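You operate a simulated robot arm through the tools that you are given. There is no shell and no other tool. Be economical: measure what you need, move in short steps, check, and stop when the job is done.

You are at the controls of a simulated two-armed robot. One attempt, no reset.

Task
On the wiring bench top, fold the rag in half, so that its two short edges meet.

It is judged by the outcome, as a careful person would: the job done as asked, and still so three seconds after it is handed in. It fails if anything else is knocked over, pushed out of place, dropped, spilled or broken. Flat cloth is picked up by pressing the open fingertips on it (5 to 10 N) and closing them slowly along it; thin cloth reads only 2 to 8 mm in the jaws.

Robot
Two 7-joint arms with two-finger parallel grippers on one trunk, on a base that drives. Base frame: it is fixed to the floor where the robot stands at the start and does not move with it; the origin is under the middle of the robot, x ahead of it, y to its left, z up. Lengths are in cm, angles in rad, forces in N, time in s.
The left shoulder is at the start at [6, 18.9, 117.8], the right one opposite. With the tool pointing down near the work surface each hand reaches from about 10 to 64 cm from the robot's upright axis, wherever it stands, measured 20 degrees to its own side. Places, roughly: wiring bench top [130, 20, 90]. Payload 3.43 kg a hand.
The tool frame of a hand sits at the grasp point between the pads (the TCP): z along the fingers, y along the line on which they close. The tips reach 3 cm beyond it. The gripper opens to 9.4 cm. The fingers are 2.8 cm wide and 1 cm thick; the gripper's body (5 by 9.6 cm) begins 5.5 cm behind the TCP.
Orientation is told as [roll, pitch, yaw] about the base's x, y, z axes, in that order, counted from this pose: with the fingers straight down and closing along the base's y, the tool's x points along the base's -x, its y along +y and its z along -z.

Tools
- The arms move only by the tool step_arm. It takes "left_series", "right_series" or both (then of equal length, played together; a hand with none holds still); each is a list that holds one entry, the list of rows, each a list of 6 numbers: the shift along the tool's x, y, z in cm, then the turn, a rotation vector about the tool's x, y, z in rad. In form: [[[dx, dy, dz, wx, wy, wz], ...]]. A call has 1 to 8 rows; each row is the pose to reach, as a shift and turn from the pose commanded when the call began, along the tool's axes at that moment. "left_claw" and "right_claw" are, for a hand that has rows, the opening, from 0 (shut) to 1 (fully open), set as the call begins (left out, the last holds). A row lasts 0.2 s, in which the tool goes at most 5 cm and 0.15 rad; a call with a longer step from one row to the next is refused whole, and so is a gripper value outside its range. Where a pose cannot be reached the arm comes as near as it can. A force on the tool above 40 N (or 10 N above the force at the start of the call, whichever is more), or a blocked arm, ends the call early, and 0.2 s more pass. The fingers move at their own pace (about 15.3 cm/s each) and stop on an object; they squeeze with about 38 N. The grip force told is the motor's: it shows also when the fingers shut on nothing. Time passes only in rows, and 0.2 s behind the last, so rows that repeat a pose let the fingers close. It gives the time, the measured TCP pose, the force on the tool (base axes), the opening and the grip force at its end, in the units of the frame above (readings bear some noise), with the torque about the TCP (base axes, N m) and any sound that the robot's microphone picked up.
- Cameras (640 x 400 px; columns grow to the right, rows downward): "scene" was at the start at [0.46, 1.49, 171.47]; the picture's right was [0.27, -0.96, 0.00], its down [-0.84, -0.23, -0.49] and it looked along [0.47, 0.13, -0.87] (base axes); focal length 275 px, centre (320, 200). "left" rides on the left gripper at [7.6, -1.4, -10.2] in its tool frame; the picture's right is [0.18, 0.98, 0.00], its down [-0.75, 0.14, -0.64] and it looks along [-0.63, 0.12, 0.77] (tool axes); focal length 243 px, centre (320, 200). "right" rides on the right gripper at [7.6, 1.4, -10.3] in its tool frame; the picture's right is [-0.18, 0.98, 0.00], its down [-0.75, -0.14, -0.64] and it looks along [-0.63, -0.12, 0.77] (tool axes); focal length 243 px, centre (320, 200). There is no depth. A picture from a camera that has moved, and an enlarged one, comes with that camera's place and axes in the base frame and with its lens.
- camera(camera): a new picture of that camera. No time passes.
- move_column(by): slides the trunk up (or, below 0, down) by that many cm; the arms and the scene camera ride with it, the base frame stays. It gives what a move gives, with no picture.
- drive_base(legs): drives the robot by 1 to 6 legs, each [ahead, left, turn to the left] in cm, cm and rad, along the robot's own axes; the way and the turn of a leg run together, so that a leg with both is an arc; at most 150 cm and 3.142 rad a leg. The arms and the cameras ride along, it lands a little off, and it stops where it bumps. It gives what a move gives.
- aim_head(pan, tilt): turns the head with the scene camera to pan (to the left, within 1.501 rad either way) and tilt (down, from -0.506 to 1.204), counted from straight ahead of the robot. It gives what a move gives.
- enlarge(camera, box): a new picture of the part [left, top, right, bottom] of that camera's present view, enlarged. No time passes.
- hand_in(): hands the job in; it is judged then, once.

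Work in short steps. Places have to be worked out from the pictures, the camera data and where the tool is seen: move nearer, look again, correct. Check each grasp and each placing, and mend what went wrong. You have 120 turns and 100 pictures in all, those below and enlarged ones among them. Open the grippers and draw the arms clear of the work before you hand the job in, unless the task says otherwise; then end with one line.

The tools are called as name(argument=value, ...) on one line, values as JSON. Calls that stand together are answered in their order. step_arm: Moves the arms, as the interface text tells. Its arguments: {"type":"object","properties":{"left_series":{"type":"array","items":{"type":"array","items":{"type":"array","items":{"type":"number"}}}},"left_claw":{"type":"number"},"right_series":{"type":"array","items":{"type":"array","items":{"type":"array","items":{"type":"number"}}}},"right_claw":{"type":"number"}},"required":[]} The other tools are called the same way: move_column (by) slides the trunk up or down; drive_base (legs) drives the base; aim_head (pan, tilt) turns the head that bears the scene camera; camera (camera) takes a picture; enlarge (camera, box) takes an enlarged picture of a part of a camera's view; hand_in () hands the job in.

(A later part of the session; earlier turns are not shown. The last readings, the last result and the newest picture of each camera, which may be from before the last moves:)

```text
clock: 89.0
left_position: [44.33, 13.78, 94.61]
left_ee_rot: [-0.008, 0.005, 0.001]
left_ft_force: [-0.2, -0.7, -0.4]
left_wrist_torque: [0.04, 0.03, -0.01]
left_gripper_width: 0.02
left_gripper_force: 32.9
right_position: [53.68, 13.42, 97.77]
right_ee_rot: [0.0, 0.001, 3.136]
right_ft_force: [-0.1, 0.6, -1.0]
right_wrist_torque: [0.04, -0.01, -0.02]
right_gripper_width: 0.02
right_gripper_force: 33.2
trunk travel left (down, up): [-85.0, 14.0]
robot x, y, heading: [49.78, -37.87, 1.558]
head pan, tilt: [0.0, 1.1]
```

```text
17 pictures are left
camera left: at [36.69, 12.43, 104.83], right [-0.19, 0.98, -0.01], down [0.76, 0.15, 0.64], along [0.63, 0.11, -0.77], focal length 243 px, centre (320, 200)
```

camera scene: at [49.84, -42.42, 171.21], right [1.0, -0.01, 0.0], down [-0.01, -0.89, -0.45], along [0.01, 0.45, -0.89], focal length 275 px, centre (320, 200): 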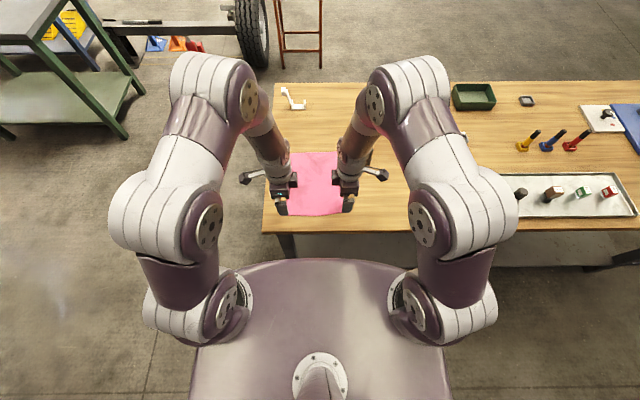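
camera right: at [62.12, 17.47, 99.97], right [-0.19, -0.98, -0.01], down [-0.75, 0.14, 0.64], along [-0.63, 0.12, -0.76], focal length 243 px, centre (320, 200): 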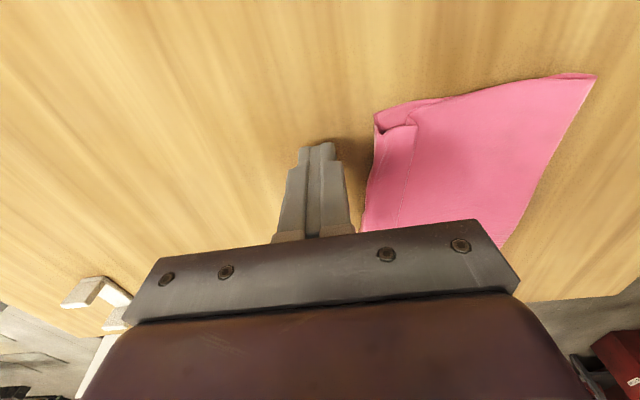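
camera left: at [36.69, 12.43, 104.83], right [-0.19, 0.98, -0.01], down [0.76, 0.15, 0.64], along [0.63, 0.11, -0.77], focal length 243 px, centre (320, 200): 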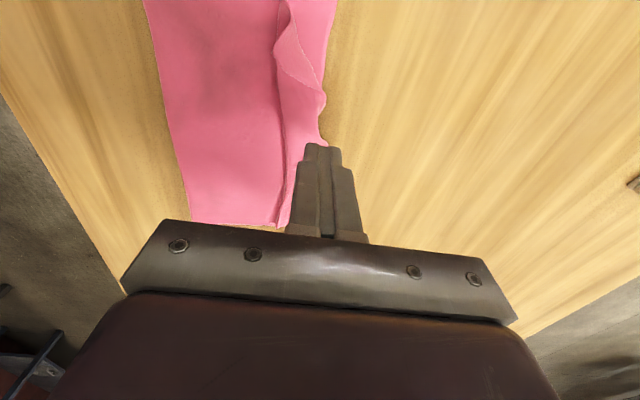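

The grippers brushed each other at 9.3 cm spacing (harmless); I widen to ~12 cm. Right anchors at (54.3, 13.4), left goes to (42.3, 13.8) near the surface.

step_arm(left_series=[[[2.0, 0, 0, 0, 0, 0], [2.0, 0, 2, 0, 0, 0], [2.0, 0, 3, 0, 0, 0], [2.0, 0, 4.4, 0, 0, 0]]], right_series=[[[0.6, 0, 1, 0, 0, 0], [0.6, 0, 5, 0, 0, 0], [0.6, 0, 8, 0, 0, 0], [0.6, 0, 8.5, 0, 0, 0]]])

step_arm(left_series=[[[0, 0, 0.2, 0, 0, 0], [0, 0, 0.5, 0, 0, 0]]], right_series=[[[0, 0, 0.06, 0, 0, 0], [0, 0, 0.12, 0, 0, 0]]])

```text
clock: 90.0
left_position: [42.5, 13.98, 90.05]
left_ee_rot: [-0.004, 0.005, 0.003]
left_ft_force: [0.2, -0.5, -0.3]
left_wrist_torque: [-0.03, -0.01, -0.03]
left_gripper_width: 0.0
left_gripper_force: 32.9
right_position: [54.2, 13.62, 89.3]
right_ee_rot: [-0.003, 0.001, 3.136]
right_ft_force: [1.2, 0.3, 3.7]
right_wrist_torque: [0.01, -0.07, 0.03]
right_gripper_width: 0.0
right_gripper_force: 33.0
trunk travel left (down, up): [-85.0, 14.0]
robot x, y, heading: [49.62, -37.96, 1.558]
head pan, tilt: [0.0, 1.1]
```

```text
clock: 90.6
left_position: [42.47, 13.95, 89.64]
left_ee_rot: [-0.005, 0.005, 0.003]
left_ft_force: [-0.4, -0.3, -0.1]
left_wrist_torque: [-0.01, -0.03, 0.01]
left_gripper_width: 0.0
left_gripper_force: 33.0
right_position: [54.22, 13.47, 89.2]
right_ee_rot: [-0.004, 0.001, 3.137]
right_ft_force: [-1.4, 1.7, 5.0]
right_wrist_torque: [0.01, -0.02, 0.02]
right_gripper_width: 0.0
right_gripper_force: 32.8
trunk travel left (down, up): [-85.0, 14.0]
robot x, y, heading: [49.8, -38.23, 1.561]
head pan, tilt: [0.0, 1.1]
```

Right anchor pressed a bit more; left sweeps the ridge back toward the fold.

step_arm(left_series=[[[0, -1.0, 0, 0, 0, 0], [0, -2.2, 0, 0, 0, 0], [0, -3.4, 0, 0, 0, 0], [0, -4.6, 0, 0, 0, 0], [0, -5.8, 0, 0, 0, 0], [0, -7.0, 0, 0, 0, 0], [0, -8.2, 0, 0, 0, 0], [0, -9.6, 0, 0, 0, 0]]], right_series=[[[0, 0, 0.08, 0, 0, 0], [0, 0, 0.08, 0, 0, 0], [0, 0, 0.08, 0, 0, 0], [0, 0, 0.08, 0, 0, 0], [0, 0, 0.08, 0, 0, 0], [0, 0, 0.08, 0, 0, 0], [0, 0, 0.08, 0, 0, 0], [0, 0, 0.08, 0, 0, 0]]])

camera(camera="left")

```text
clock: 92.4
left_position: [42.64, 4.13, 89.74]
left_ee_rot: [-0.006, 0.004, 0.002]
left_ft_force: [0.3, 0.2, 0.2]
left_wrist_torque: [0.03, -0.04, -0.01]
left_gripper_width: 0.0
left_gripper_force: 32.9
right_position: [54.29, 13.42, 89.16]
right_ee_rot: [-0.003, 0.001, 3.137]
right_ft_force: [-0.8, 4.1, 14.6]
right_wrist_torque: [-0.02, -0.01, 0.01]
right_gripper_width: 0.0
right_gripper_force: 32.7
trunk travel left (down, up): [-85.0, 14.0]
robot x, y, heading: [49.78, -37.78, 1.563]
head pan, tilt: [0.0, 1.1]
```

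```text
16 pictures are left
camera left: at [34.95, 2.75, 99.97], right [-0.19, 0.98, 0.0], down [0.76, 0.15, 0.64], along [0.63, 0.12, -0.77], focal length 243 px, centre (320, 200)
```

left: 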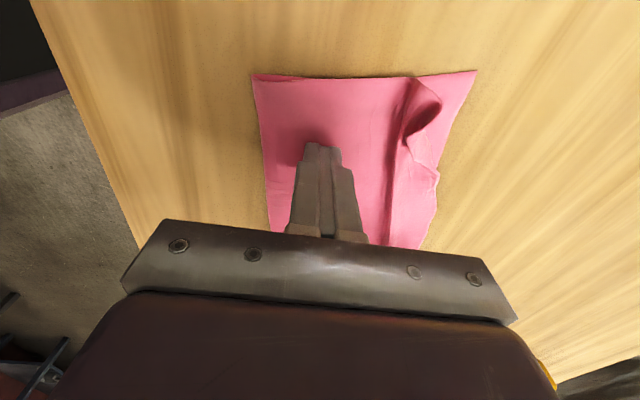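

The ridge stayed but the left part of the top edge is now drawn inside the bottom edge, so there the slack should go outward. With the right still anchoring, I sweep the left hand forward (+y) from behind the ridge to unfold it to the edge.

step_arm(left_series=[[[1.6, 0, -0.5, 0, 0, 0], [1.6, 1.2, 0.0, 0, 0, 0], [1.6, 2.6, 0.1, 0, 0, 0], [1.6, 4.0, 0.1, 0, 0, 0], [1.6, 5.3, 0.1, 0, 0, 0], [1.6, 6.6, 0.1, 0, 0, 0], [1.6, 7.7, 0.1, 0, 0, 0], [1.6, 8.6, 0.1, 0, 0, 0]]])

camera(camera="left")

```text
clock: 94.2
left_position: [40.79, 12.5, 89.48]
left_ee_rot: [-0.006, 0.005, 0.005]
left_ft_force: [0.0, 0.3, 0.0]
left_wrist_torque: [-0.02, 0.01, -0.02]
left_gripper_width: 0.0
left_gripper_force: 33.5
right_position: [54.24, 13.45, 89.28]
right_ee_rot: [-0.002, 0.002, 3.136]
right_ft_force: [-0.4, 2.0, 15.4]
right_wrist_torque: [-0.06, 0.0, 0.0]
right_gripper_width: 0.0
right_gripper_force: 33.2
trunk travel left (down, up): [-85.0, 14.0]
robot x, y, heading: [49.83, -37.95, 1.56]
head pan, tilt: [0.0, 1.1]
```

```text
15 pictures are left
camera left: at [33.24, 11.18, 99.76], right [-0.19, 0.98, 0.0], down [0.76, 0.15, 0.64], along [0.63, 0.12, -0.77], focal length 243 px, centre (320, 200)
```

left: 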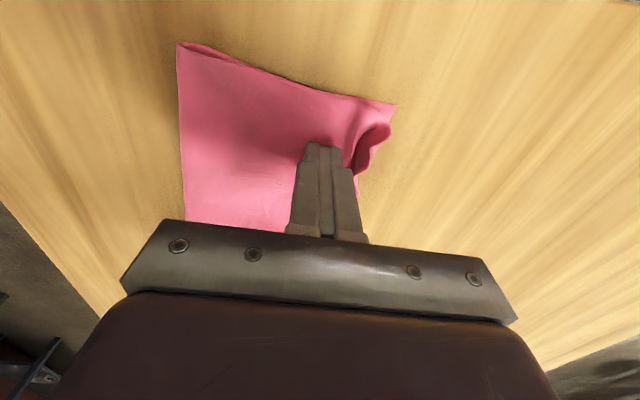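

The rag pivoted about the anchor instead. I lift both hands clear and take an overall look before a proper regrasp.

step_arm(left_series=[[[0, 0, -3, 0, 0, 0], [0, 0, -7, 0, 0, 0], [3, -3, -9.5, 0, 0, 0], [6, -6, -9.5, 0, 0, 0]]], right_series=[[[0, 0, -3, 0, 0, 0], [0, 0, -7, 0, 0, 0], [3, 3, -9.5, 0, 0, 0], [6, 6, -9.5, 0, 0, 0]]])

enlarge(camera="scene", box=[280, 155, 360, 215])

```text
clock: 95.2
left_position: [34.88, 6.64, 99.4]
left_ee_rot: [-0.005, 0.004, 0.004]
left_ft_force: [-0.2, 0.1, -0.2]
left_wrist_torque: [-0.01, -0.06, -0.01]
left_gripper_width: 0.0
left_gripper_force: 32.8
right_position: [60.15, 7.13, 98.66]
right_ee_rot: [-0.004, 0.003, 3.137]
right_ft_force: [-0.7, -0.1, 0.0]
right_wrist_torque: [0.02, 0.02, 0.01]
right_gripper_width: 0.0
right_gripper_force: 33.1
trunk travel left (down, up): [-85.0, 14.0]
robot x, y, heading: [49.48, -38.15, 1.557]
head pan, tilt: [0.0, 1.1]
```

```text
6.67 times, centred on (320, 185) of scene
camera zoom: at [49.97, -38.18, 171.2], right [1.0, -0.01, 0.0], down [-0.01, -0.89, -0.46], along [0.01, 0.45, -0.89], focal length 1834 px, centre (320, 300)
```

zoom: 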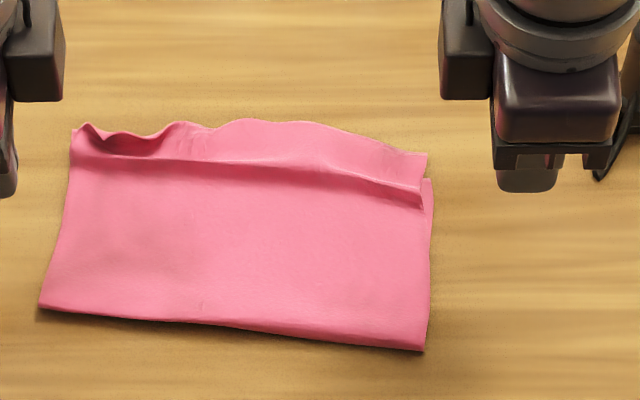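

Left edges now coincide; right overshoots ~1.7 cm, and a standing ridge holds ~2–2.5 cm of slack. Plan: grip that ridge (it stands up, easy), shift it back toward the fold so the slack goes into the fold, then flatten outward. I hover the open jaws over the ridge.

step_arm(left_series=[[[-2.4, 2.4, 0, 0, 0, 0], [-4.8, 4.8, 0, 0, 0, 0], [-7.2, 7.2, 1, 0, 0, 0], [-7.2, 7.2, 5, 0, 0, 0], [-7.2, 7.2, 7.9, 0, 0, 0], [-7.2, 7.2, 7.9, 0, 0, 0]]], right_series=[[[-1.9, -1.7, 0, 0, 0, 0], [-3.8, -3.4, 0, 0, 0, 0], [-5.6, -5.1, 1, 0, 0, 0], [-5.6, -5.1, 5, 0, 0, 0], [-5.6, -5.1, 7.2, 0, 0, 0], [-5.6, -5.1, 7.2, 0, 0, 0]]], left_claw=0.4, right_claw=0.4)

camera(camera="left")

camera(camera="right")

```text
clock: 96.6
left_position: [41.99, 13.97, 91.23]
left_ee_rot: [-0.006, 0.005, 0.004]
left_ft_force: [0.3, -0.5, -0.4]
left_wrist_torque: [-0.01, -0.03, 0.0]
left_gripper_width: 3.77
left_gripper_force: 0.0
right_position: [54.56, 12.64, 91.61]
right_ee_rot: [-0.004, 0.001, 3.137]
right_ft_force: [-0.9, 0.0, -0.9]
right_wrist_torque: [-0.02, 0.01, -0.01]
right_gripper_width: 3.76
right_gripper_force: 0.0
trunk travel left (down, up): [-85.0, 14.0]
robot x, y, heading: [49.67, -38.19, 1.559]
head pan, tilt: [0.0, 1.1]
```

```text
13 pictures are left
camera left: at [34.23, 12.58, 101.55], right [-0.19, 0.98, -0.01], down [0.76, 0.15, 0.64], along [0.63, 0.12, -0.77], focal length 243 px, centre (320, 200)
```

left: 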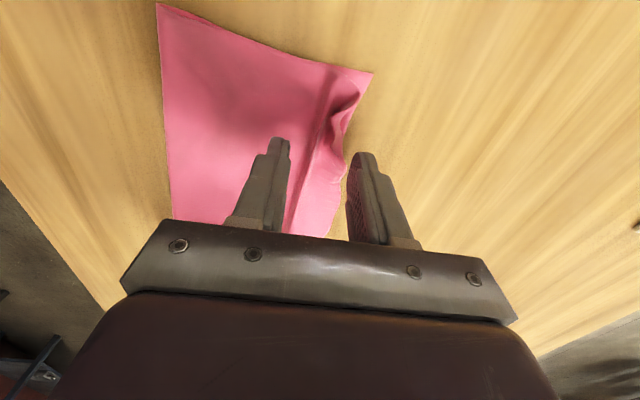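

```text
12 pictures are left
camera right: at [62.14, 11.1, 101.78], right [-0.19, -0.98, 0.0], down [-0.75, 0.14, 0.64], along [-0.63, 0.12, -0.77], focal length 243 px, centre (320, 200)
```

right: 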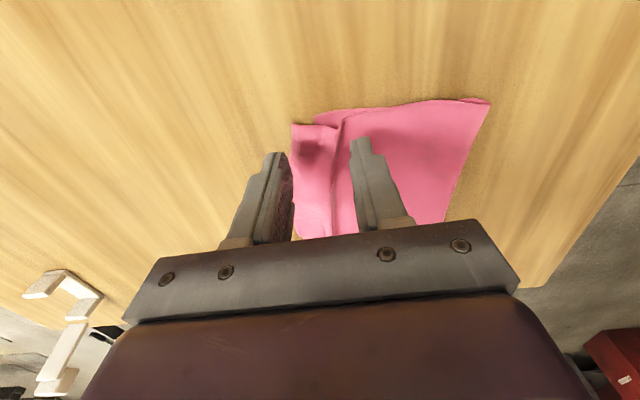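

Ridge crest is at y ≈ 13.8 (left, centred) and 11.6 (right, needs −0.95 cm). I lower to just above the bottom layer and close on the ridge.

step_arm(left_series=[[[0, -0.1, 0.8, 0, 0, 0], [0, -0.1, 1.6, 0, 0, 0], [0, -0.1, 1.85, 0, 0, 0], [0, -0.1, 1.85, 0, 0, 0]]], right_series=[[[0, 0.95, 0.6, 0, 0, 0], [0, 0.95, 1.6, 0, 0, 0], [0, 0.95, 2.2, 0, 0, 0], [0, 0.95, 2.2, 0, 0, 0]]])

step_arm(left_series=[[[0, 0, 0, 0, 0, 0], [0, 0, 0, 0, 0, 0]]], right_series=[[[0, 0, 0, 0, 0, 0], [0, 0, 0, 0, 0, 0]]], left_claw=0.2, right_claw=0.2)

step_arm(left_series=[[[0, 0, 0, 0, 0, 0], [0, 0, 0, 0, 0, 0], [0, 0, 0, 0, 0, 0]]], right_series=[[[0, 0, 0, 0, 0, 0], [0, 0, 0, 0, 0, 0], [0, 0, 0, 0, 0, 0]]], left_claw=0.08, right_claw=0.08)

step_arm(left_series=[[[0, 0, 0, 0, 0, 0], [0, 0, 0, 0, 0, 0], [0, 0, 0, 0, 0, 0]]], right_series=[[[0, 0, 0, 0, 0, 0], [0, 0, 0, 0, 0, 0], [0, 0, 0, 0, 0, 0]]], left_claw=0, right_claw=0)

```text
clock: 97.6
left_position: [41.96, 13.75, 89.51]
left_ee_rot: [-0.008, 0.006, 0.003]
left_ft_force: [-0.2, 0.3, 1.1]
left_wrist_torque: [0.0, -0.01, -0.03]
left_gripper_width: 3.76
left_gripper_force: 0.0
right_position: [54.7, 11.53, 89.37]
right_ee_rot: [-0.003, 0.003, 3.136]
right_ft_force: [0.1, 0.4, 1.0]
right_wrist_torque: [-0.01, -0.03, -0.03]
right_gripper_width: 3.74
right_gripper_force: 0.0
trunk travel left (down, up): [-85.0, 14.0]
robot x, y, heading: [50.13, -38.11, 1.557]
head pan, tilt: [0.0, 1.1]
```

```text
clock: 98.2
left_position: [41.89, 13.87, 89.35]
left_ee_rot: [-0.007, 0.005, 0.004]
left_ft_force: [0.0, 0.0, 0.1]
left_wrist_torque: [0.03, 0.0, 0.02]
left_gripper_width: 1.88
left_gripper_force: 0.1
right_position: [54.62, 11.55, 89.35]
right_ee_rot: [-0.001, 0.002, 3.136]
right_ft_force: [0.0, 0.1, 2.0]
right_wrist_torque: [-0.02, -0.01, -0.01]
right_gripper_width: 1.88
right_gripper_force: 0.6
trunk travel left (down, up): [-85.0, 14.0]
robot x, y, heading: [50.1, -38.56, 1.557]
head pan, tilt: [0.0, 1.1]
```

```text
clock: 99.0
left_position: [41.97, 13.72, 89.39]
left_ee_rot: [-0.007, 0.006, 0.003]
left_ft_force: [0.6, -0.7, 0.0]
left_wrist_torque: [0.0, -0.01, 0.03]
left_gripper_width: 0.77
left_gripper_force: 0.2
right_position: [54.57, 11.53, 89.3]
right_ee_rot: [-0.003, 0.002, 3.136]
right_ft_force: [-0.9, 0.2, 2.7]
right_wrist_torque: [-0.01, 0.05, 0.0]
right_gripper_width: 0.85
right_gripper_force: 0.8
trunk travel left (down, up): [-85.0, 14.0]
robot x, y, heading: [49.71, -38.05, 1.561]
head pan, tilt: [0.0, 1.1]
```

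```text
clock: 99.8
left_position: [41.94, 13.83, 89.44]
left_ee_rot: [-0.007, 0.006, 0.003]
left_ft_force: [0.6, -0.2, 0.6]
left_wrist_torque: [-0.02, -0.03, -0.04]
left_gripper_width: 0.3
left_gripper_force: 37.5
right_position: [54.6, 11.59, 89.23]
right_ee_rot: [-0.004, 0.0, 3.136]
right_ft_force: [-0.6, 1.6, 4.8]
right_wrist_torque: [0.06, 0.06, -0.02]
right_gripper_width: 0.33
right_gripper_force: 37.6
trunk travel left (down, up): [-85.0, 14.0]
robot x, y, heading: [49.67, -38.51, 1.558]
head pan, tilt: [0.0, 1.1]
```

Both grip the ridge (3 mm). I lift 5 cm, shift back (left 2.2, right 3.3 cm), and check the layers.

step_arm(left_series=[[[0, 0, -1.2, 0, 0, 0], [0, -0.4, -2.5, 0, 0, 0], [0, -0.9, -4, 0, 0, 0], [0, -1.6, -5, 0, 0, 0], [0, -2.2, -5, 0, 0, 0], [0, -2.2, -5, 0, 0, 0]]], right_series=[[[0, 0, -1.2, 0, 0, 0], [0, 0.6, -2.5, 0, 0, 0], [0, 1.3, -4, 0, 0, 0], [0, 2.3, -5, 0, 0, 0], [0, 3.3, -5, 0, 0, 0], [0, 3.3, -5, 0, 0, 0]]])

camera(camera="left")

camera(camera="right")

```text
clock: 101.2
left_position: [41.94, 11.6, 94.35]
left_ee_rot: [-0.006, 0.006, 0.005]
left_ft_force: [4.9, -1.0, -0.3]
left_wrist_torque: [-0.04, -0.07, -0.05]
left_gripper_width: 0.29
left_gripper_force: 37.6
right_position: [54.61, 8.21, 94.08]
right_ee_rot: [-0.002, 0.002, 3.137]
right_ft_force: [-2.8, 1.7, 0.1]
right_wrist_torque: [0.07, 0.14, -0.03]
right_gripper_width: 0.31
right_gripper_force: 38.1
trunk travel left (down, up): [-85.0, 14.0]
robot x, y, heading: [49.88, -37.96, 1.556]
head pan, tilt: [0.0, 1.1]
```

```text
11 pictures are left
camera left: at [34.36, 10.34, 104.77], right [-0.19, 0.98, -0.01], down [0.76, 0.15, 0.64], along [0.63, 0.11, -0.77], focal length 243 px, centre (320, 200)
```

left: 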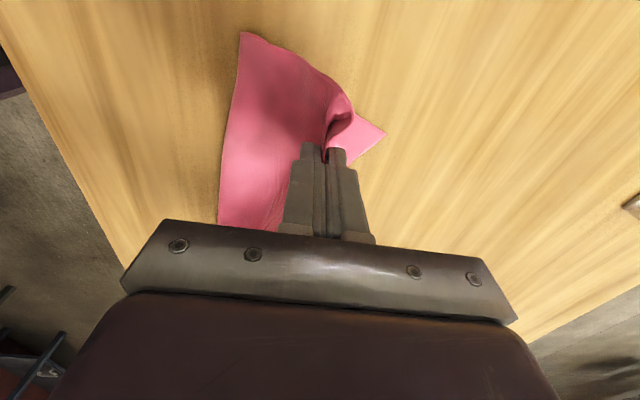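

```text
10 pictures are left
camera right: at [62.13, 6.7, 104.39], right [-0.19, -0.98, 0.0], down [-0.75, 0.14, 0.64], along [-0.63, 0.12, -0.77], focal length 243 px, centre (320, 200)
```

right: 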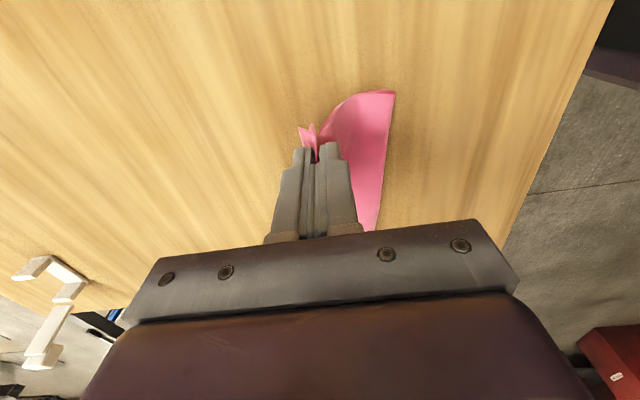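

The right jaw evidently caught the bottom layer as well (no bottom corner visible on the table). I reverse the move exactly, lay it back and release.

step_arm(left_series=[[[0, 0.6, 0, 0, 0, 0], [0, 1.3, 1, 0, 0, 0], [0, 1.8, 2.5, 0, 0, 0], [0, 2.2, 3.8, 0, 0, 0], [0, 2.2, 4.7, 0, 0, 0], [0, 2.2, 4.7, 0, 0, 0]]], right_series=[[[0, -1, 0, 0, 0, 0], [0, -2, 1, 0, 0, 0], [0, -2.7, 2.5, 0, 0, 0], [0, -3.3, 3.8, 0, 0, 0], [0, -3.3, 4.6, 0, 0, 0], [0, -3.3, 4.6, 0, 0, 0]]])

step_arm(left_series=[[[0, 0, 0, 0, 0, 0], [0, 0, 0, 0, 0, 0], [0, 0, -1, 0, 0, 0], [0, 0, -5, 0, 0, 0], [0, 0, -9, 0, 0, 0], [3, -3, -10, 0, 0, 0], [6, -6, -10, 0, 0, 0], [8, -9, -10, 0, 0, 0]]], right_series=[[[0, 0, 0, 0, 0, 0], [0, 0, 0, 0, 0, 0], [0, 0, -1, 0, 0, 0], [0, 0, -5, 0, 0, 0], [0, 0, -9, 0, 0, 0], [3, 3, -10, 0, 0, 0], [6, 6, -10, 0, 0, 0], [8, 9, -10, 0, 0, 0]]], left_claw=0.4, right_claw=0.4)

enlarge(camera="scene", box=[280, 155, 360, 215])

```text
clock: 102.6
left_position: [42.05, 13.84, 89.65]
left_ee_rot: [-0.006, 0.004, 0.003]
left_ft_force: [0.7, -1.1, -0.5]
left_wrist_torque: [0.0, 0.0, -0.02]
left_gripper_width: 0.31
left_gripper_force: 38.0
right_position: [54.65, 11.44, 89.85]
right_ee_rot: [-0.001, 0.001, 3.136]
right_ft_force: [-0.5, 0.3, -0.2]
right_wrist_torque: [-0.02, 0.03, -0.01]
right_gripper_width: 0.32
right_gripper_force: 37.7
trunk travel left (down, up): [-85.0, 14.0]
robot x, y, heading: [49.39, -37.9, 1.556]
head pan, tilt: [0.0, 1.1]
```

```text
clock: 104.4
left_position: [34.09, 4.96, 99.85]
left_ee_rot: [-0.007, 0.007, 0.003]
left_ft_force: [0.0, -0.2, -0.7]
left_wrist_torque: [0.04, 0.0, -0.02]
left_gripper_width: 3.75
left_gripper_force: 0.0
right_position: [62.96, 2.03, 99.81]
right_ee_rot: [-0.003, 0.002, 3.138]
right_ft_force: [-0.3, -0.2, 0.3]
right_wrist_torque: [-0.01, 0.04, -0.02]
right_gripper_width: 3.76
right_gripper_force: 0.1
trunk travel left (down, up): [-85.0, 14.0]
robot x, y, heading: [49.76, -38.02, 1.557]
head pan, tilt: [0.0, 1.1]
```

```text
6.67 times, centred on (320, 185) of scene
camera zoom: at [49.98, -38.19, 171.21], right [1.0, -0.01, 0.0], down [-0.01, -0.89, -0.46], along [0.01, 0.46, -0.89], focal length 1834 px, centre (320, 300)
```

zoom: 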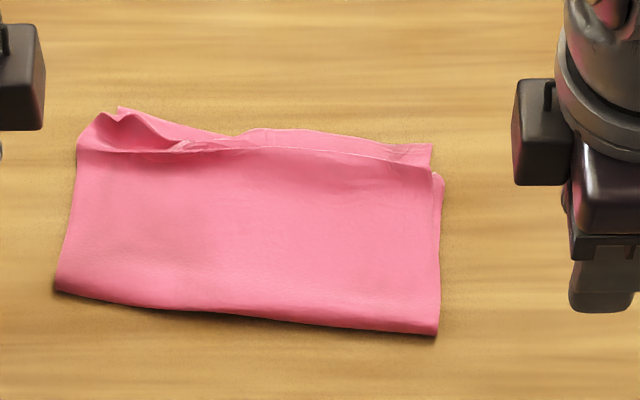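

The edges are now roughly together but wrinkled. Better idea: gather both layers' edges in wide jaws (the outer fingers push both edges flush), lift the whole rag so it hangs and the slack falls into the fold, then lay it down. I hover with jaws at 5 cm.

step_arm(left_series=[[[-2, 2.6, 0, 0, 0, 0], [-4, 5.2, 0, 0, 0, 0], [-6, 7.8, 0, 0, 0, 0], [-7.9, 10.1, 1, 0, 0, 0], [-7.9, 10.1, 5, 0, 0, 0], [-7.9, 10.1, 8, 0, 0, 0], [-7.9, 10.1, 8, 0, 0, 0]]], right_series=[[[-2.2, -2.8, 0, 0, 0, 0], [-4.4, -5.6, 0, 0, 0, 0], [-6.6, -8.4, 0, 0, 0, 0], [-8.7, -11.1, 1, 0, 0, 0], [-8.7, -11.1, 5, 0, 0, 0], [-8.7, -11.1, 8, 0, 0, 0], [-8.7, -11.1, 8, 0, 0, 0]]], left_claw=0.53, right_claw=0.53)

camera(camera="left")

camera(camera="right")

```text
clock: 106.0
left_position: [41.99, 14.86, 91.28]
left_ee_rot: [-0.007, 0.005, 0.004]
left_ft_force: [0.2, -0.4, 1.4]
left_wrist_torque: [0.01, 0.02, -0.03]
left_gripper_width: 4.98
left_gripper_force: 0.1
right_position: [53.87, 13.15, 91.47]
right_ee_rot: [-0.004, 0.002, 3.136]
right_ft_force: [-0.5, -0.3, 0.4]
right_wrist_torque: [0.03, -0.01, 0.02]
right_gripper_width: 5.0
right_gripper_force: 0.1
trunk travel left (down, up): [-85.0, 14.0]
robot x, y, heading: [49.87, -37.99, 1.553]
head pan, tilt: [0.0, 1.1]
```

```text
8 pictures are left
camera left: at [34.32, 13.52, 101.58], right [-0.19, 0.98, -0.01], down [0.76, 0.15, 0.64], along [0.63, 0.12, -0.77], focal length 243 px, centre (320, 200)
```

left: 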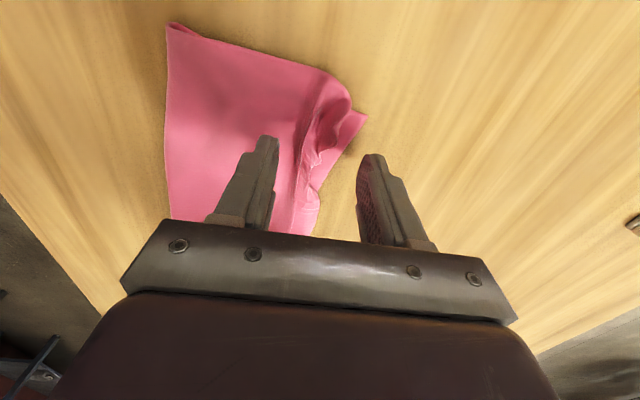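

```text
7 pictures are left
camera right: at [61.38, 11.74, 101.84], right [-0.19, -0.98, 0.0], down [-0.75, 0.14, 0.64], along [-0.63, 0.12, -0.77], focal length 243 px, centre (320, 200)
```

right: 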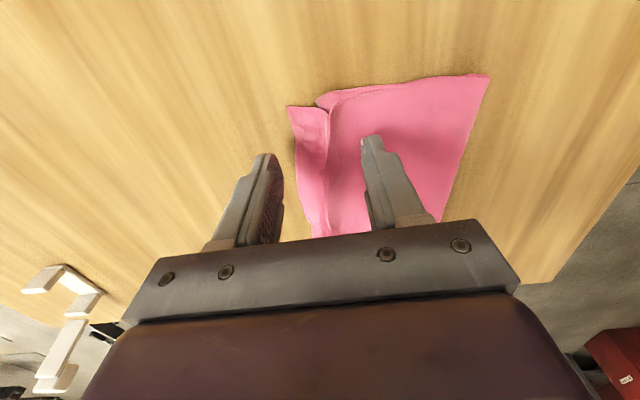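

All edges lie inside both jaws. I shift each hand ~1 cm outward toward the corners and lower to light table contact.

step_arm(left_series=[[[1, 0.3, 0.8, 0, 0, 0], [1, 0.3, 1.6, 0, 0, 0], [1, 0.3, 2.0, 0, 0, 0], [1, 0.3, 2.1, 0, 0, 0]]], right_series=[[[0.8, 0, 0.8, 0, 0, 0], [0.8, 0, 1.7, 0, 0, 0], [0.8, 0, 2.15, 0, 0, 0], [0.8, 0, 2.25, 0, 0, 0]]])

step_arm(left_series=[[[0, 0, 0.03, 0, 0, 0], [0, 0, 0.05, 0, 0, 0]]], right_series=[[[0, 0, 0.03, 0, 0, 0], [0, 0, 0.05, 0, 0, 0]]])

```text
clock: 107.0
left_position: [40.87, 15.26, 89.39]
left_ee_rot: [-0.006, 0.005, 0.001]
left_ft_force: [0.3, 0.0, 0.3]
left_wrist_torque: [0.0, 0.02, -0.01]
left_gripper_width: 4.99
left_gripper_force: 0.0
right_position: [54.58, 13.57, 89.33]
right_ee_rot: [-0.002, 0.0, 3.137]
right_ft_force: [-0.7, 0.5, 0.1]
right_wrist_torque: [-0.04, -0.04, 0.02]
right_gripper_width: 4.97
right_gripper_force: 0.1
trunk travel left (down, up): [-85.0, 14.0]
robot x, y, heading: [49.67, -38.28, 1.557]
head pan, tilt: [0.0, 1.1]
```

```text
clock: 107.6
left_position: [40.88, 15.44, 89.48]
left_ee_rot: [-0.006, 0.004, 0.005]
left_ft_force: [-0.8, 0.8, -0.4]
left_wrist_torque: [0.0, 0.0, 0.02]
left_gripper_width: 4.95
left_gripper_force: 0.0
right_position: [54.82, 13.56, 89.25]
right_ee_rot: [-0.002, 0.002, 3.137]
right_ft_force: [0.5, 0.4, 0.3]
right_wrist_torque: [-0.02, 0.0, 0.0]
right_gripper_width: 4.96
right_gripper_force: 0.1
trunk travel left (down, up): [-85.0, 14.0]
robot x, y, heading: [50.11, -37.76, 1.557]
head pan, tilt: [0.0, 1.1]
```

Still no contact; I lower further in small steps to a few newtons.

step_arm(left_series=[[[0, 0, 0.08, 0, 0, 0], [0, 0, 0.15, 0, 0, 0], [0, 0, 0.22, 0, 0, 0]]], right_series=[[[0, 0, 0.05, 0, 0, 0], [0, 0, 0.1, 0, 0, 0], [0, 0, 0.13, 0, 0, 0]]])

```text
clock: 108.4
left_position: [40.99, 15.34, 89.2]
left_ee_rot: [-0.005, 0.006, 0.005]
left_ft_force: [-1.1, -0.6, 3.6]
left_wrist_torque: [-0.11, 0.04, -0.02]
left_gripper_width: 4.99
left_gripper_force: 0.3
right_position: [54.9, 13.6, 89.25]
right_ee_rot: [-0.003, 0.002, 3.137]
right_ft_force: [2.1, 0.6, 5.4]
right_wrist_torque: [-0.17, -0.06, 0.07]
right_gripper_width: 4.98
right_gripper_force: 0.2
trunk travel left (down, up): [-85.0, 14.0]
robot x, y, heading: [49.96, -37.56, 1.563]
head pan, tilt: [0.0, 1.1]
```

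Contact at 4–5 N; I push 0.05 more and close in stages.

step_arm(left_series=[[[0, 0, 0.06, 0, 0, 0], [0, 0, 0.06, 0, 0, 0]]], right_series=[[[0, 0, 0.04, 0, 0, 0], [0, 0, 0.04, 0, 0, 0]]], left_claw=0.4, right_claw=0.4)

step_arm(left_series=[[[0, 0, 0, 0, 0, 0], [0, 0, 0, 0, 0, 0]]], right_series=[[[0, 0, 0, 0, 0, 0], [0, 0, 0, 0, 0, 0]]], left_claw=0.28, right_claw=0.28)

step_arm(left_series=[[[0, 0, 0, 0, 0, 0], [0, 0, 0, 0, 0, 0]]], right_series=[[[0, 0, 0, 0, 0, 0], [0, 0, 0, 0, 0, 0]]], left_claw=0.15, right_claw=0.15)

step_arm(left_series=[[[0, 0, 0, 0, 0, 0], [0, 0, 0, 0, 0, 0], [0, 0, 0, 0, 0, 0]]], right_series=[[[0, 0, 0, 0, 0, 0], [0, 0, 0, 0, 0, 0], [0, 0, 0, 0, 0, 0]]], left_claw=0, right_claw=0)

```text
clock: 109.0
left_position: [41.02, 15.29, 89.26]
left_ee_rot: [-0.007, 0.004, 0.004]
left_ft_force: [-1.7, 0.7, 3.3]
left_wrist_torque: [-0.1, 0.08, -0.05]
left_gripper_width: 3.74
left_gripper_force: 0.1
right_position: [54.81, 13.6, 89.18]
right_ee_rot: [-0.007, 0.003, 3.134]
right_ft_force: [1.4, 1.0, 9.8]
right_wrist_torque: [-0.23, -0.12, 0.04]
right_gripper_width: 3.72
right_gripper_force: 0.0
trunk travel left (down, up): [-85.0, 14.0]
robot x, y, heading: [50.15, -37.84, 1.558]
head pan, tilt: [0.0, 1.1]
```

```text
clock: 109.6
left_position: [40.9, 15.24, 89.28]
left_ee_rot: [-0.005, 0.005, 0.004]
left_ft_force: [-0.4, 0.4, 3.5]
left_wrist_torque: [-0.07, 0.06, -0.03]
left_gripper_width: 2.64
left_gripper_force: 0.0
right_position: [54.8, 13.55, 89.18]
right_ee_rot: [-0.004, 0.001, 3.136]
right_ft_force: [-0.4, 1.0, 11.2]
right_wrist_torque: [-0.22, -0.1, 0.01]
right_gripper_width: 2.58
right_gripper_force: 0.1
trunk travel left (down, up): [-85.0, 14.0]
robot x, y, heading: [49.88, -38.18, 1.562]
head pan, tilt: [0.0, 1.1]
```

```text
clock: 110.2
left_position: [41.02, 15.2, 89.19]
left_ee_rot: [-0.003, 0.006, 0.003]
left_ft_force: [0.9, -0.3, 5.2]
left_wrist_torque: [-0.12, 0.04, 0.02]
left_gripper_width: 1.45
left_gripper_force: 0.3
right_position: [54.77, 13.61, 89.34]
right_ee_rot: [-0.005, 0.003, 3.138]
right_ft_force: [0.1, 1.4, 11.6]
right_wrist_torque: [-0.09, -0.04, 0.01]
right_gripper_width: 1.34
right_gripper_force: 0.1
trunk travel left (down, up): [-85.0, 14.0]
robot x, y, heading: [49.91, -37.96, 1.561]
head pan, tilt: [0.0, 1.1]
```

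```text
clock: 111.0
left_position: [40.98, 15.24, 89.25]
left_ee_rot: [-0.005, 0.004, 0.003]
left_ft_force: [1.5, -4.1, 3.6]
left_wrist_torque: [-0.06, -0.05, 0.06]
left_gripper_width: 0.45
left_gripper_force: 38.2
right_position: [54.68, 13.58, 89.32]
right_ee_rot: [-0.002, 0.002, 3.137]
right_ft_force: [0.1, -3.2, 13.2]
right_wrist_torque: [-0.16, -0.04, -0.02]
right_gripper_width: 0.31
right_gripper_force: 38.4
trunk travel left (down, up): [-85.0, 14.0]
robot x, y, heading: [49.91, -38.08, 1.555]
head pan, tilt: [0.0, 1.1]
```

Left 4.5 mm, right 3.1 mm – likely both layers. I lift 15 cm so the rag hangs, levelling y between the hands, and look.

step_arm(left_series=[[[0, 0, -2, 0, 0, 0], [0, -0.2, -4, 0, 0, 0], [0, -0.4, -6, 0, 0, 0], [0, -0.6, -8.5, 0, 0, 0], [0, -0.8, -11, 0, 0, 0], [0, -0.9, -13.5, 0, 0, 0], [0, -0.9, -16, 0, 0, 0], [0, -0.9, -16, 0, 0, 0]]], right_series=[[[0, 0, -2, 0, 0, 0], [0, -0.2, -4, 0, 0, 0], [0, -0.4, -6, 0, 0, 0], [0, -0.6, -8.5, 0, 0, 0], [0, -0.7, -11, 0, 0, 0], [0, -0.8, -13.5, 0, 0, 0], [0, -0.8, -16, 0, 0, 0], [0, -0.8, -16, 0, 0, 0]]])

camera(camera="left")

enlarge(camera="scene", box=[270, 135, 370, 215])

```text
clock: 112.8
left_position: [41.05, 14.18, 105.1]
left_ee_rot: [-0.007, 0.004, 0.004]
left_ft_force: [0.8, 0.2, 0.3]
left_wrist_torque: [0.0, 0.03, 0.03]
left_gripper_width: 0.48
left_gripper_force: 38.3
right_position: [54.89, 14.33, 105.11]
right_ee_rot: [-0.003, 0.002, 3.137]
right_ft_force: [-1.1, 0.8, 0.6]
right_wrist_torque: [-0.01, 0.0, -0.04]
right_gripper_width: 0.33
right_gripper_force: 38.0
trunk travel left (down, up): [-85.0, 14.0]
robot x, y, heading: [50.03, -38.09, 1.56]
head pan, tilt: [0.0, 1.1]
```

```text
6 pictures are left
camera left: at [33.43, 12.91, 115.48], right [-0.19, 0.98, -0.01], down [0.76, 0.15, 0.64], along [0.63, 0.11, -0.77], focal length 243 px, centre (320, 200)
```

left: 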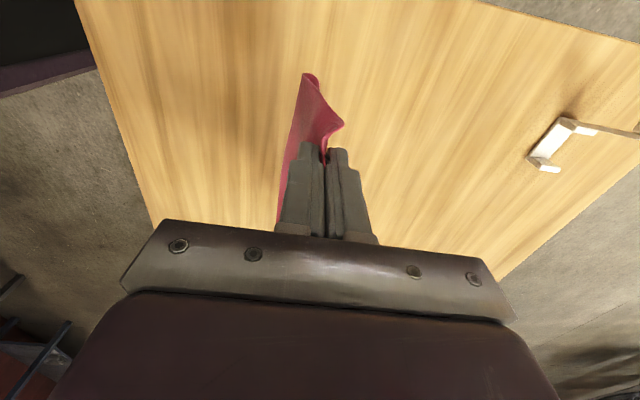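

```text
5.00 times, centred on (320, 175) of scene
camera zoom: at [49.95, -37.89, 171.21], right [1.0, -0.01, 0.0], down [-0.01, -0.89, -0.45], along [0.01, 0.45, -0.89], focal length 1375 px, centre (320, 325)
```

zoom: 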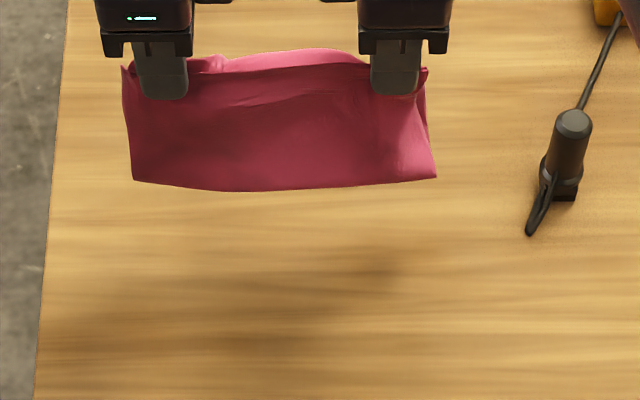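

Excellent — the rag hangs as a clean doubled sheet with both edges held together and the fold at the bottom. I move it back toward me, lower until the fold nears the table, and let it settle.

step_arm(left_series=[[[0, -1.2, 0, 0, 0, 0], [0, -2.4, 0, 0, 0, 0], [0, -3.6, 0.5, 0, 0, 0], [0, -4.8, 1.5, 0, 0, 0], [0, -6, 2.5, 0, 0, 0], [0, -6, 3.5, 0, 0, 0], [0, -6, 3.5, 0, 0, 0], [0, -6, 3.5, 0, 0, 0]]], right_series=[[[0, 1.2, 0, 0, 0, 0], [0, 2.4, 0, 0, 0, 0], [0, 3.6, 0.5, 0, 0, 0], [0, 4.8, 1.5, 0, 0, 0], [0, 6, 2.5, 0, 0, 0], [0, 6, 3.5, 0, 0, 0], [0, 6, 3.5, 0, 0, 0], [0, 6, 3.5, 0, 0, 0]]])

step_arm(left_series=[[[0, 0.3, 1.2, 0, 0, 0], [0, 1.6, 2.0, 0, 0, 0], [0, 3.2, 2.7, 0, 0, 0], [0, 4.8, 3.5, 0, 0, 0], [0, 6.2, 4.4, 0, 0, 0], [0, 7.4, 5.4, 0, 0, 0], [0, 8.5, 6.5, 0, 0, 0], [0, 9.4, 7.6, 0, 0, 0]]], right_series=[[[0, -0.3, 1.2, 0, 0, 0], [0, -1.6, 2.0, 0, 0, 0], [0, -3.2, 2.7, 0, 0, 0], [0, -4.8, 3.5, 0, 0, 0], [0, -6.2, 4.4, 0, 0, 0], [0, -7.4, 5.4, 0, 0, 0], [0, -8.5, 6.5, 0, 0, 0], [0, -9.4, 7.6, 0, 0, 0]]])

enlarge(camera="scene", box=[270, 135, 370, 215])

```text
clock: 114.6
left_position: [41.05, 8.22, 101.69]
left_ee_rot: [-0.006, 0.005, 0.003]
left_ft_force: [-2.1, 2.1, -0.4]
left_wrist_torque: [-0.06, 0.0, -0.02]
left_gripper_width: 0.46
left_gripper_force: 37.9
right_position: [54.82, 8.47, 101.51]
right_ee_rot: [-0.002, 0.0, 3.135]
right_ft_force: [-0.2, 0.4, -0.8]
right_wrist_torque: [0.05, -0.02, 0.01]
right_gripper_width: 0.33
right_gripper_force: 37.4
trunk travel left (down, up): [-85.0, 14.0]
robot x, y, heading: [50.13, -37.73, 1.556]
head pan, tilt: [0.0, 1.1]
```

```text
clock: 116.4
left_position: [40.96, 17.62, 93.99]
left_ee_rot: [-0.006, 0.007, 0.003]
left_ft_force: [-1.1, 2.5, -3.9]
left_wrist_torque: [-0.25, -0.03, -0.02]
left_gripper_width: 0.49
left_gripper_force: 36.5
right_position: [54.87, 18.2, 94.27]
right_ee_rot: [-0.002, 0.002, 3.137]
right_ft_force: [-0.3, 0.7, 0.1]
right_wrist_torque: [0.0, 0.03, -0.01]
right_gripper_width: 0.33
right_gripper_force: 37.5
trunk travel left (down, up): [-85.0, 14.0]
robot x, y, heading: [50.0, -37.92, 1.557]
head pan, tilt: [0.0, 1.1]
```

```text
5.00 times, centred on (320, 175) of scene
camera zoom: at [49.94, -37.82, 171.21], right [1.0, -0.01, 0.0], down [-0.01, -0.89, -0.45], along [0.01, 0.45, -0.89], focal length 1375 px, centre (320, 325)
```

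zoom: 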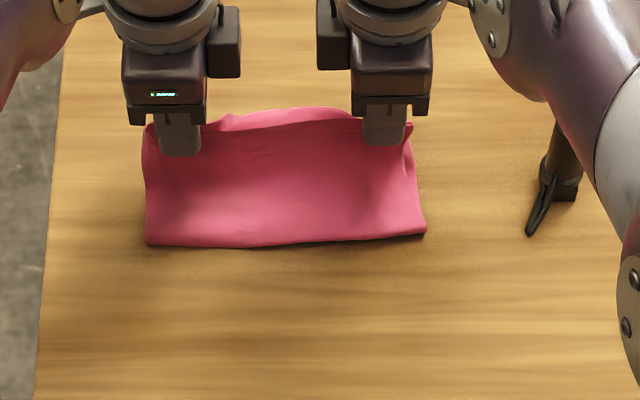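

It is laying down neatly with the fold toward me. I lower the last 4 cm with a slight forward motion.

step_arm(left_series=[[[0, 0.4, 1.0, 0, 0, 0], [0, 0.7, 2.0, 0, 0, 0], [0, 0.9, 3.0, 0, 0, 0], [0, 1.1, 3.8, 0, 0, 0], [0, 1.1, 4.2, 0, 0, 0], [0, 1.1, 4.2, 0, 0, 0]]], right_series=[[[0, -0.3, 1.1, 0, 0, 0], [0, -0.5, 2.2, 0, 0, 0], [0, -0.7, 3.2, 0, 0, 0], [0, -0.8, 4.1, 0, 0, 0], [0, -0.8, 4.5, 0, 0, 0], [0, -0.8, 4.5, 0, 0, 0]]])

step_arm(left_series=[[[0, 0, 0, 0, 0, 0], [0, 0, 0, 0, 0, 0], [0, 0, -0.6, 0, 0, 0], [0, 0, -2, 0, 0, 0], [0, 0, -5, 0, 0, 0], [0, 0, -9, 0, 0, 0], [3, -3, -10, 0, 0, 0]]], right_series=[[[0, 0, 0, 0, 0, 0], [0, 0, 0, 0, 0, 0], [0, 0, -0.6, 0, 0, 0], [0, 0, -2, 0, 0, 0], [0, 0, -5, 0, 0, 0], [0, 0, -9, 0, 0, 0], [3, 3, -10, 0, 0, 0]]], left_claw=0.45, right_claw=0.45)

step_arm(left_series=[[[2, -4, 0, 0, 0, 0], [4, -8, 0, 0, 0, 0], [6, -12, 0, 0, 0, 0]]], right_series=[[[2, 4, 0, 0, 0, 0], [4, 8, 0, 0, 0, 0], [6, 12, 0, 0, 0, 0]]])

enlarge(camera="scene", box=[285, 145, 355, 197])

```text
clock: 117.8
left_position: [41.04, 18.94, 89.81]
left_ee_rot: [-0.006, 0.006, 0.003]
left_ft_force: [1.2, -0.1, 0.2]
left_wrist_torque: [0.0, 0.0, -0.01]
left_gripper_width: 0.45
left_gripper_force: 38.0
right_position: [54.86, 18.72, 89.49]
right_ee_rot: [-0.002, 0.002, 3.137]
right_ft_force: [-1.4, -0.7, 1.6]
right_wrist_torque: [-0.01, 0.04, 0.01]
right_gripper_width: 0.33
right_gripper_force: 38.2
trunk travel left (down, up): [-85.0, 14.0]
robot x, y, heading: [49.71, -37.96, 1.555]
head pan, tilt: [0.0, 1.1]
```

```text
clock: 119.4
left_position: [37.89, 15.12, 100.25]
left_ee_rot: [-0.003, 0.005, 0.002]
left_ft_force: [-0.3, 0.0, -0.8]
left_wrist_torque: [0.01, -0.01, -0.01]
left_gripper_width: 4.2
left_gripper_force: 0.1
right_position: [57.86, 15.7, 99.91]
right_ee_rot: [-0.003, 0.002, 3.136]
right_ft_force: [-0.2, -0.8, 0.0]
right_wrist_torque: [-0.01, 0.04, 0.0]
right_gripper_width: 4.22
right_gripper_force: 0.0
trunk travel left (down, up): [-85.0, 14.0]
robot x, y, heading: [49.86, -38.28, 1.558]
head pan, tilt: [0.0, 1.1]
```

```text
clock: 120.2
left_position: [32.2, 3.64, 100.19]
left_ee_rot: [-0.006, 0.005, 0.003]
left_ft_force: [0.0, 0.2, -0.8]
left_wrist_torque: [0.0, 0.02, 0.02]
left_gripper_width: 4.21
left_gripper_force: 0.1
right_position: [63.54, 3.37, 99.58]
right_ee_rot: [-0.003, 0.0, 3.135]
right_ft_force: [1.2, 0.1, 0.2]
right_wrist_torque: [0.01, 0.03, 0.04]
right_gripper_width: 4.23
right_gripper_force: 0.1
trunk travel left (down, up): [-85.0, 14.0]
robot x, y, heading: [49.97, -37.81, 1.559]
head pan, tilt: [0.0, 1.1]
```

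```text
7.69 times, centred on (320, 171) of scene
camera zoom: at [50.0, -38.06, 171.2], right [1.0, -0.01, 0.0], down [-0.01, -0.89, -0.45], along [0.01, 0.45, -0.89], focal length 2116 px, centre (320, 423)
```

zoom: 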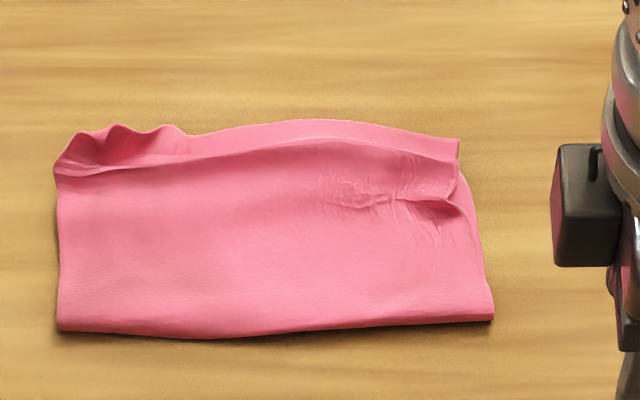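

The rag is laid doubled with the edges together, a bit crumpled at the pinch points. I check the far-left corner from the wrist camera.

enlarge(camera="left", box=[350, 110, 510, 230])

```text
3.33 times, centred on (430, 170) of left
camera zoom: at [24.57, 2.29, 110.45], right [-0.19, 0.98, -0.01], down [0.76, 0.15, 0.64], along [0.63, 0.12, -0.77], focal length 809 px, centre (-47, 300)
```

zoom: 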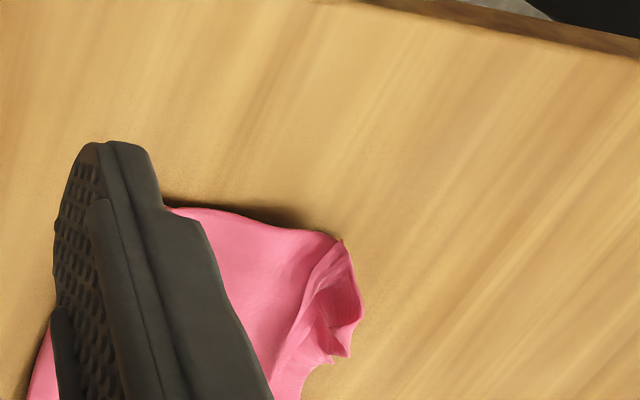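

Both edges stand up together in a small curl at the pinch point. I press both pinch spots straight down with closed fingers to flatten them, without lateral motion.

step_arm(left_series=[[[-2.2, 3.8, 0, 0, 0, 0], [-4.4, 7.6, 0, 0, 0, 0], [-6.6, 11.4, 0, 0, 0, 0], [-8.8, 15.3, 0.5, 0, 0, 0], [-8.8, 15.3, 4.5, 0, 0, 0], [-8.8, 15.3, 8.5, 0, 0, 0], [-8.8, 15.3, 10.2, 0, 0, 0], [-8.8, 15.3, 10.6, 0, 0, 0]]], right_series=[[[-2.2, -3.8, 0, 0, 0, 0], [-4.4, -7.6, 0, 0, 0, 0], [-6.6, -11.4, 0, 0, 0, 0], [-8.65, -15.2, 0.5, 0, 0, 0], [-8.65, -15.2, 4.5, 0, 0, 0], [-8.65, -15.2, 8, 0, 0, 0], [-8.65, -15.2, 9.7, 0, 0, 0], [-8.65, -15.2, 10.1, 0, 0, 0]]], left_claw=0, right_claw=0)

step_arm(left_series=[[[0, 0, 0.1, 0, 0, 0], [0, 0, 0.2, 0, 0, 0], [0, 0, 0.2, 0, 0, 0], [0, 0, -3, 0, 0, 0], [1.2, -0.8, -3, 0, 0, 0], [1.2, -0.8, 0, 0, 0, 0], [1.2, -0.8, 0.2, 0, 0, 0], [1.2, -0.8, 0.2, 0, 0, 0]]], right_series=[[[0, 0, 0.1, 0, 0, 0], [0, 0, 0.15, 0, 0, 0], [0, 0, 0.15, 0, 0, 0], [0, 0, -3, 0, 0, 0], [0.8, 0.8, -3, 0, 0, 0], [0.8, 0.8, 0, 0, 0, 0], [0.8, 0.8, 0.15, 0, 0, 0], [0.8, 0.8, 0.15, 0, 0, 0]]])

step_arm(left_series=[[[0, 0, -3, 0, 0, 0], [0, 0, -7, 0, 0, 0], [0, -2, -11, 0, 0, 0], [2, -6, -12, 0, 0, 0], [5, -10, -12, 0, 0, 0], [8, -14, -12, 0, 0, 0]]], right_series=[[[0, 0, -3, 0, 0, 0], [0, 0, -7, 0, 0, 0], [0, 2, -11, 0, 0, 0], [2, 6, -12, 0, 0, 0], [5, 10, -12, 0, 0, 0], [8, 14, -12, 0, 0, 0]]])

enlarge(camera="scene", box=[285, 145, 355, 197])

```text
clock: 122.0
left_position: [40.73, 19.17, 89.45]
left_ee_rot: [-0.001, 0.004, 0.004]
left_ft_force: [-0.5, 1.6, 5.1]
left_wrist_torque: [0.05, -0.03, 0.05]
left_gripper_width: 0.0
left_gripper_force: 33.0
right_position: [55.26, 18.89, 89.56]
right_ee_rot: [-0.005, 0.003, 3.137]
right_ft_force: [-0.1, 0.1, 0.4]
right_wrist_torque: [0.03, 0.0, 0.01]
right_gripper_width: 0.01
right_gripper_force: 33.1
trunk travel left (down, up): [-85.0, 14.0]
robot x, y, heading: [49.77, -37.93, 1.559]
head pan, tilt: [0.0, 1.1]
```

```text
clock: 123.8
left_position: [39.53, 18.27, 89.13]
left_ee_rot: [-0.001, 0.004, 0.005]
left_ft_force: [-0.9, 2.7, 15.7]
left_wrist_torque: [0.2, -0.1, 0.03]
left_gripper_width: 0.0
left_gripper_force: 32.5
right_position: [55.94, 17.86, 89.28]
right_ee_rot: [-0.007, 0.003, 3.136]
right_ft_force: [-0.5, 0.5, 3.8]
right_wrist_torque: [0.05, 0.01, 0.02]
right_gripper_width: 0.02
right_gripper_force: 33.1
trunk travel left (down, up): [-85.0, 14.0]
robot x, y, heading: [49.49, -38.25, 1.559]
head pan, tilt: [0.0, 1.1]
```

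```text
clock: 125.2
left_position: [31.48, 3.88, 101.12]
left_ee_rot: [-0.002, 0.005, 0.003]
left_ft_force: [-0.9, -0.8, 0.0]
left_wrist_torque: [0.02, -0.01, 0.02]
left_gripper_width: 0.0
left_gripper_force: 33.1
right_position: [63.9, 3.84, 101.53]
right_ee_rot: [-0.004, 0.001, 3.138]
right_ft_force: [0.3, -0.6, -0.2]
right_wrist_torque: [0.05, 0.02, -0.02]
right_gripper_width: 0.03
right_gripper_force: 33.1
trunk travel left (down, up): [-85.0, 14.0]
robot x, y, heading: [49.75, -37.77, 1.554]
head pan, tilt: [0.0, 1.1]
```

```text
7.69 times, centred on (320, 171) of scene
camera zoom: at [49.98, -38.33, 171.21], right [1.0, -0.01, 0.0], down [-0.01, -0.89, -0.46], along [0.01, 0.46, -0.89], focal length 2116 px, centre (320, 423)
```

zoom: 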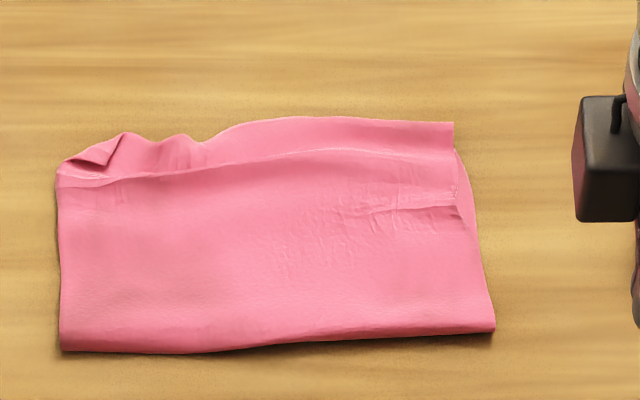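

Much flatter; right side is neat, with only a small folded-back triangle at the far-left corner. I anchor near the fold with the right hand and sweep the left hand outward once to unroll that corner.

step_arm(left_series=[[[-2, 3, 0, 0, 0, 0], [-4, 6, 0, 0, 0, 0], [-6, 9, 0, 0, 0, 0], [-7.7, 11.6, 1, 0, 0, 0], [-7.7, 11.6, 5, 0, 0, 0], [-7.7, 11.6, 9, 0, 0, 0], [-7.7, 11.6, 11.4, 0, 0, 0], [-7.7, 11.6, 11.4, 0, 0, 0]]], right_series=[[[-3, 0, 0, 0, 0, 0], [-6, -2, 0, 0, 0, 0], [-9, -5, 0, 0, 0, 0], [-11.4, -7.7, 1, 0, 0, 0], [-11.4, -7.7, 5.5, 0, 0, 0], [-11.4, -7.7, 10, 0, 0, 0], [-11.4, -7.7, 12.1, 0, 0, 0], [-11.4, -7.7, 12.3, 0, 0, 0]]])

step_arm(left_series=[[[0, 0, 0.05, 0, 0, 0], [0, 0, 0.1, 0, 0, 0]]], right_series=[[[0, 0, 0.06, 0, 0, 0], [0, 0, 0.12, 0, 0, 0]]])

```text
clock: 127.0
left_position: [39.15, 15.95, 89.71]
left_ee_rot: [-0.007, 0.006, 0.004]
left_ft_force: [0.1, 0.4, -0.4]
left_wrist_torque: [0.01, 0.02, 0.0]
left_gripper_width: 0.03
left_gripper_force: 33.4
right_position: [52.6, 11.72, 89.23]
right_ee_rot: [-0.004, 0.002, 3.138]
right_ft_force: [2.0, 1.0, 2.7]
right_wrist_torque: [0.04, 0.0, 0.0]
right_gripper_width: 0.0
right_gripper_force: 33.1
trunk travel left (down, up): [-85.0, 14.0]
robot x, y, heading: [49.87, -37.77, 1.56]
head pan, tilt: [0.0, 1.1]
```

```text
clock: 127.6
left_position: [39.3, 15.75, 89.64]
left_ee_rot: [-0.007, 0.006, 0.004]
left_ft_force: [0.2, -0.1, -0.4]
left_wrist_torque: [0.01, -0.02, -0.01]
left_gripper_width: 0.0
left_gripper_force: 32.5
right_position: [52.53, 11.6, 89.1]
right_ee_rot: [-0.007, -0.001, 3.137]
right_ft_force: [5.1, -0.3, 20.0]
right_wrist_torque: [-0.04, -0.24, 0.02]
right_gripper_width: 0.0
right_gripper_force: 33.0
trunk travel left (down, up): [-85.0, 14.0]
robot x, y, heading: [50.05, -38.1, 1.559]
head pan, tilt: [0.0, 1.1]
```

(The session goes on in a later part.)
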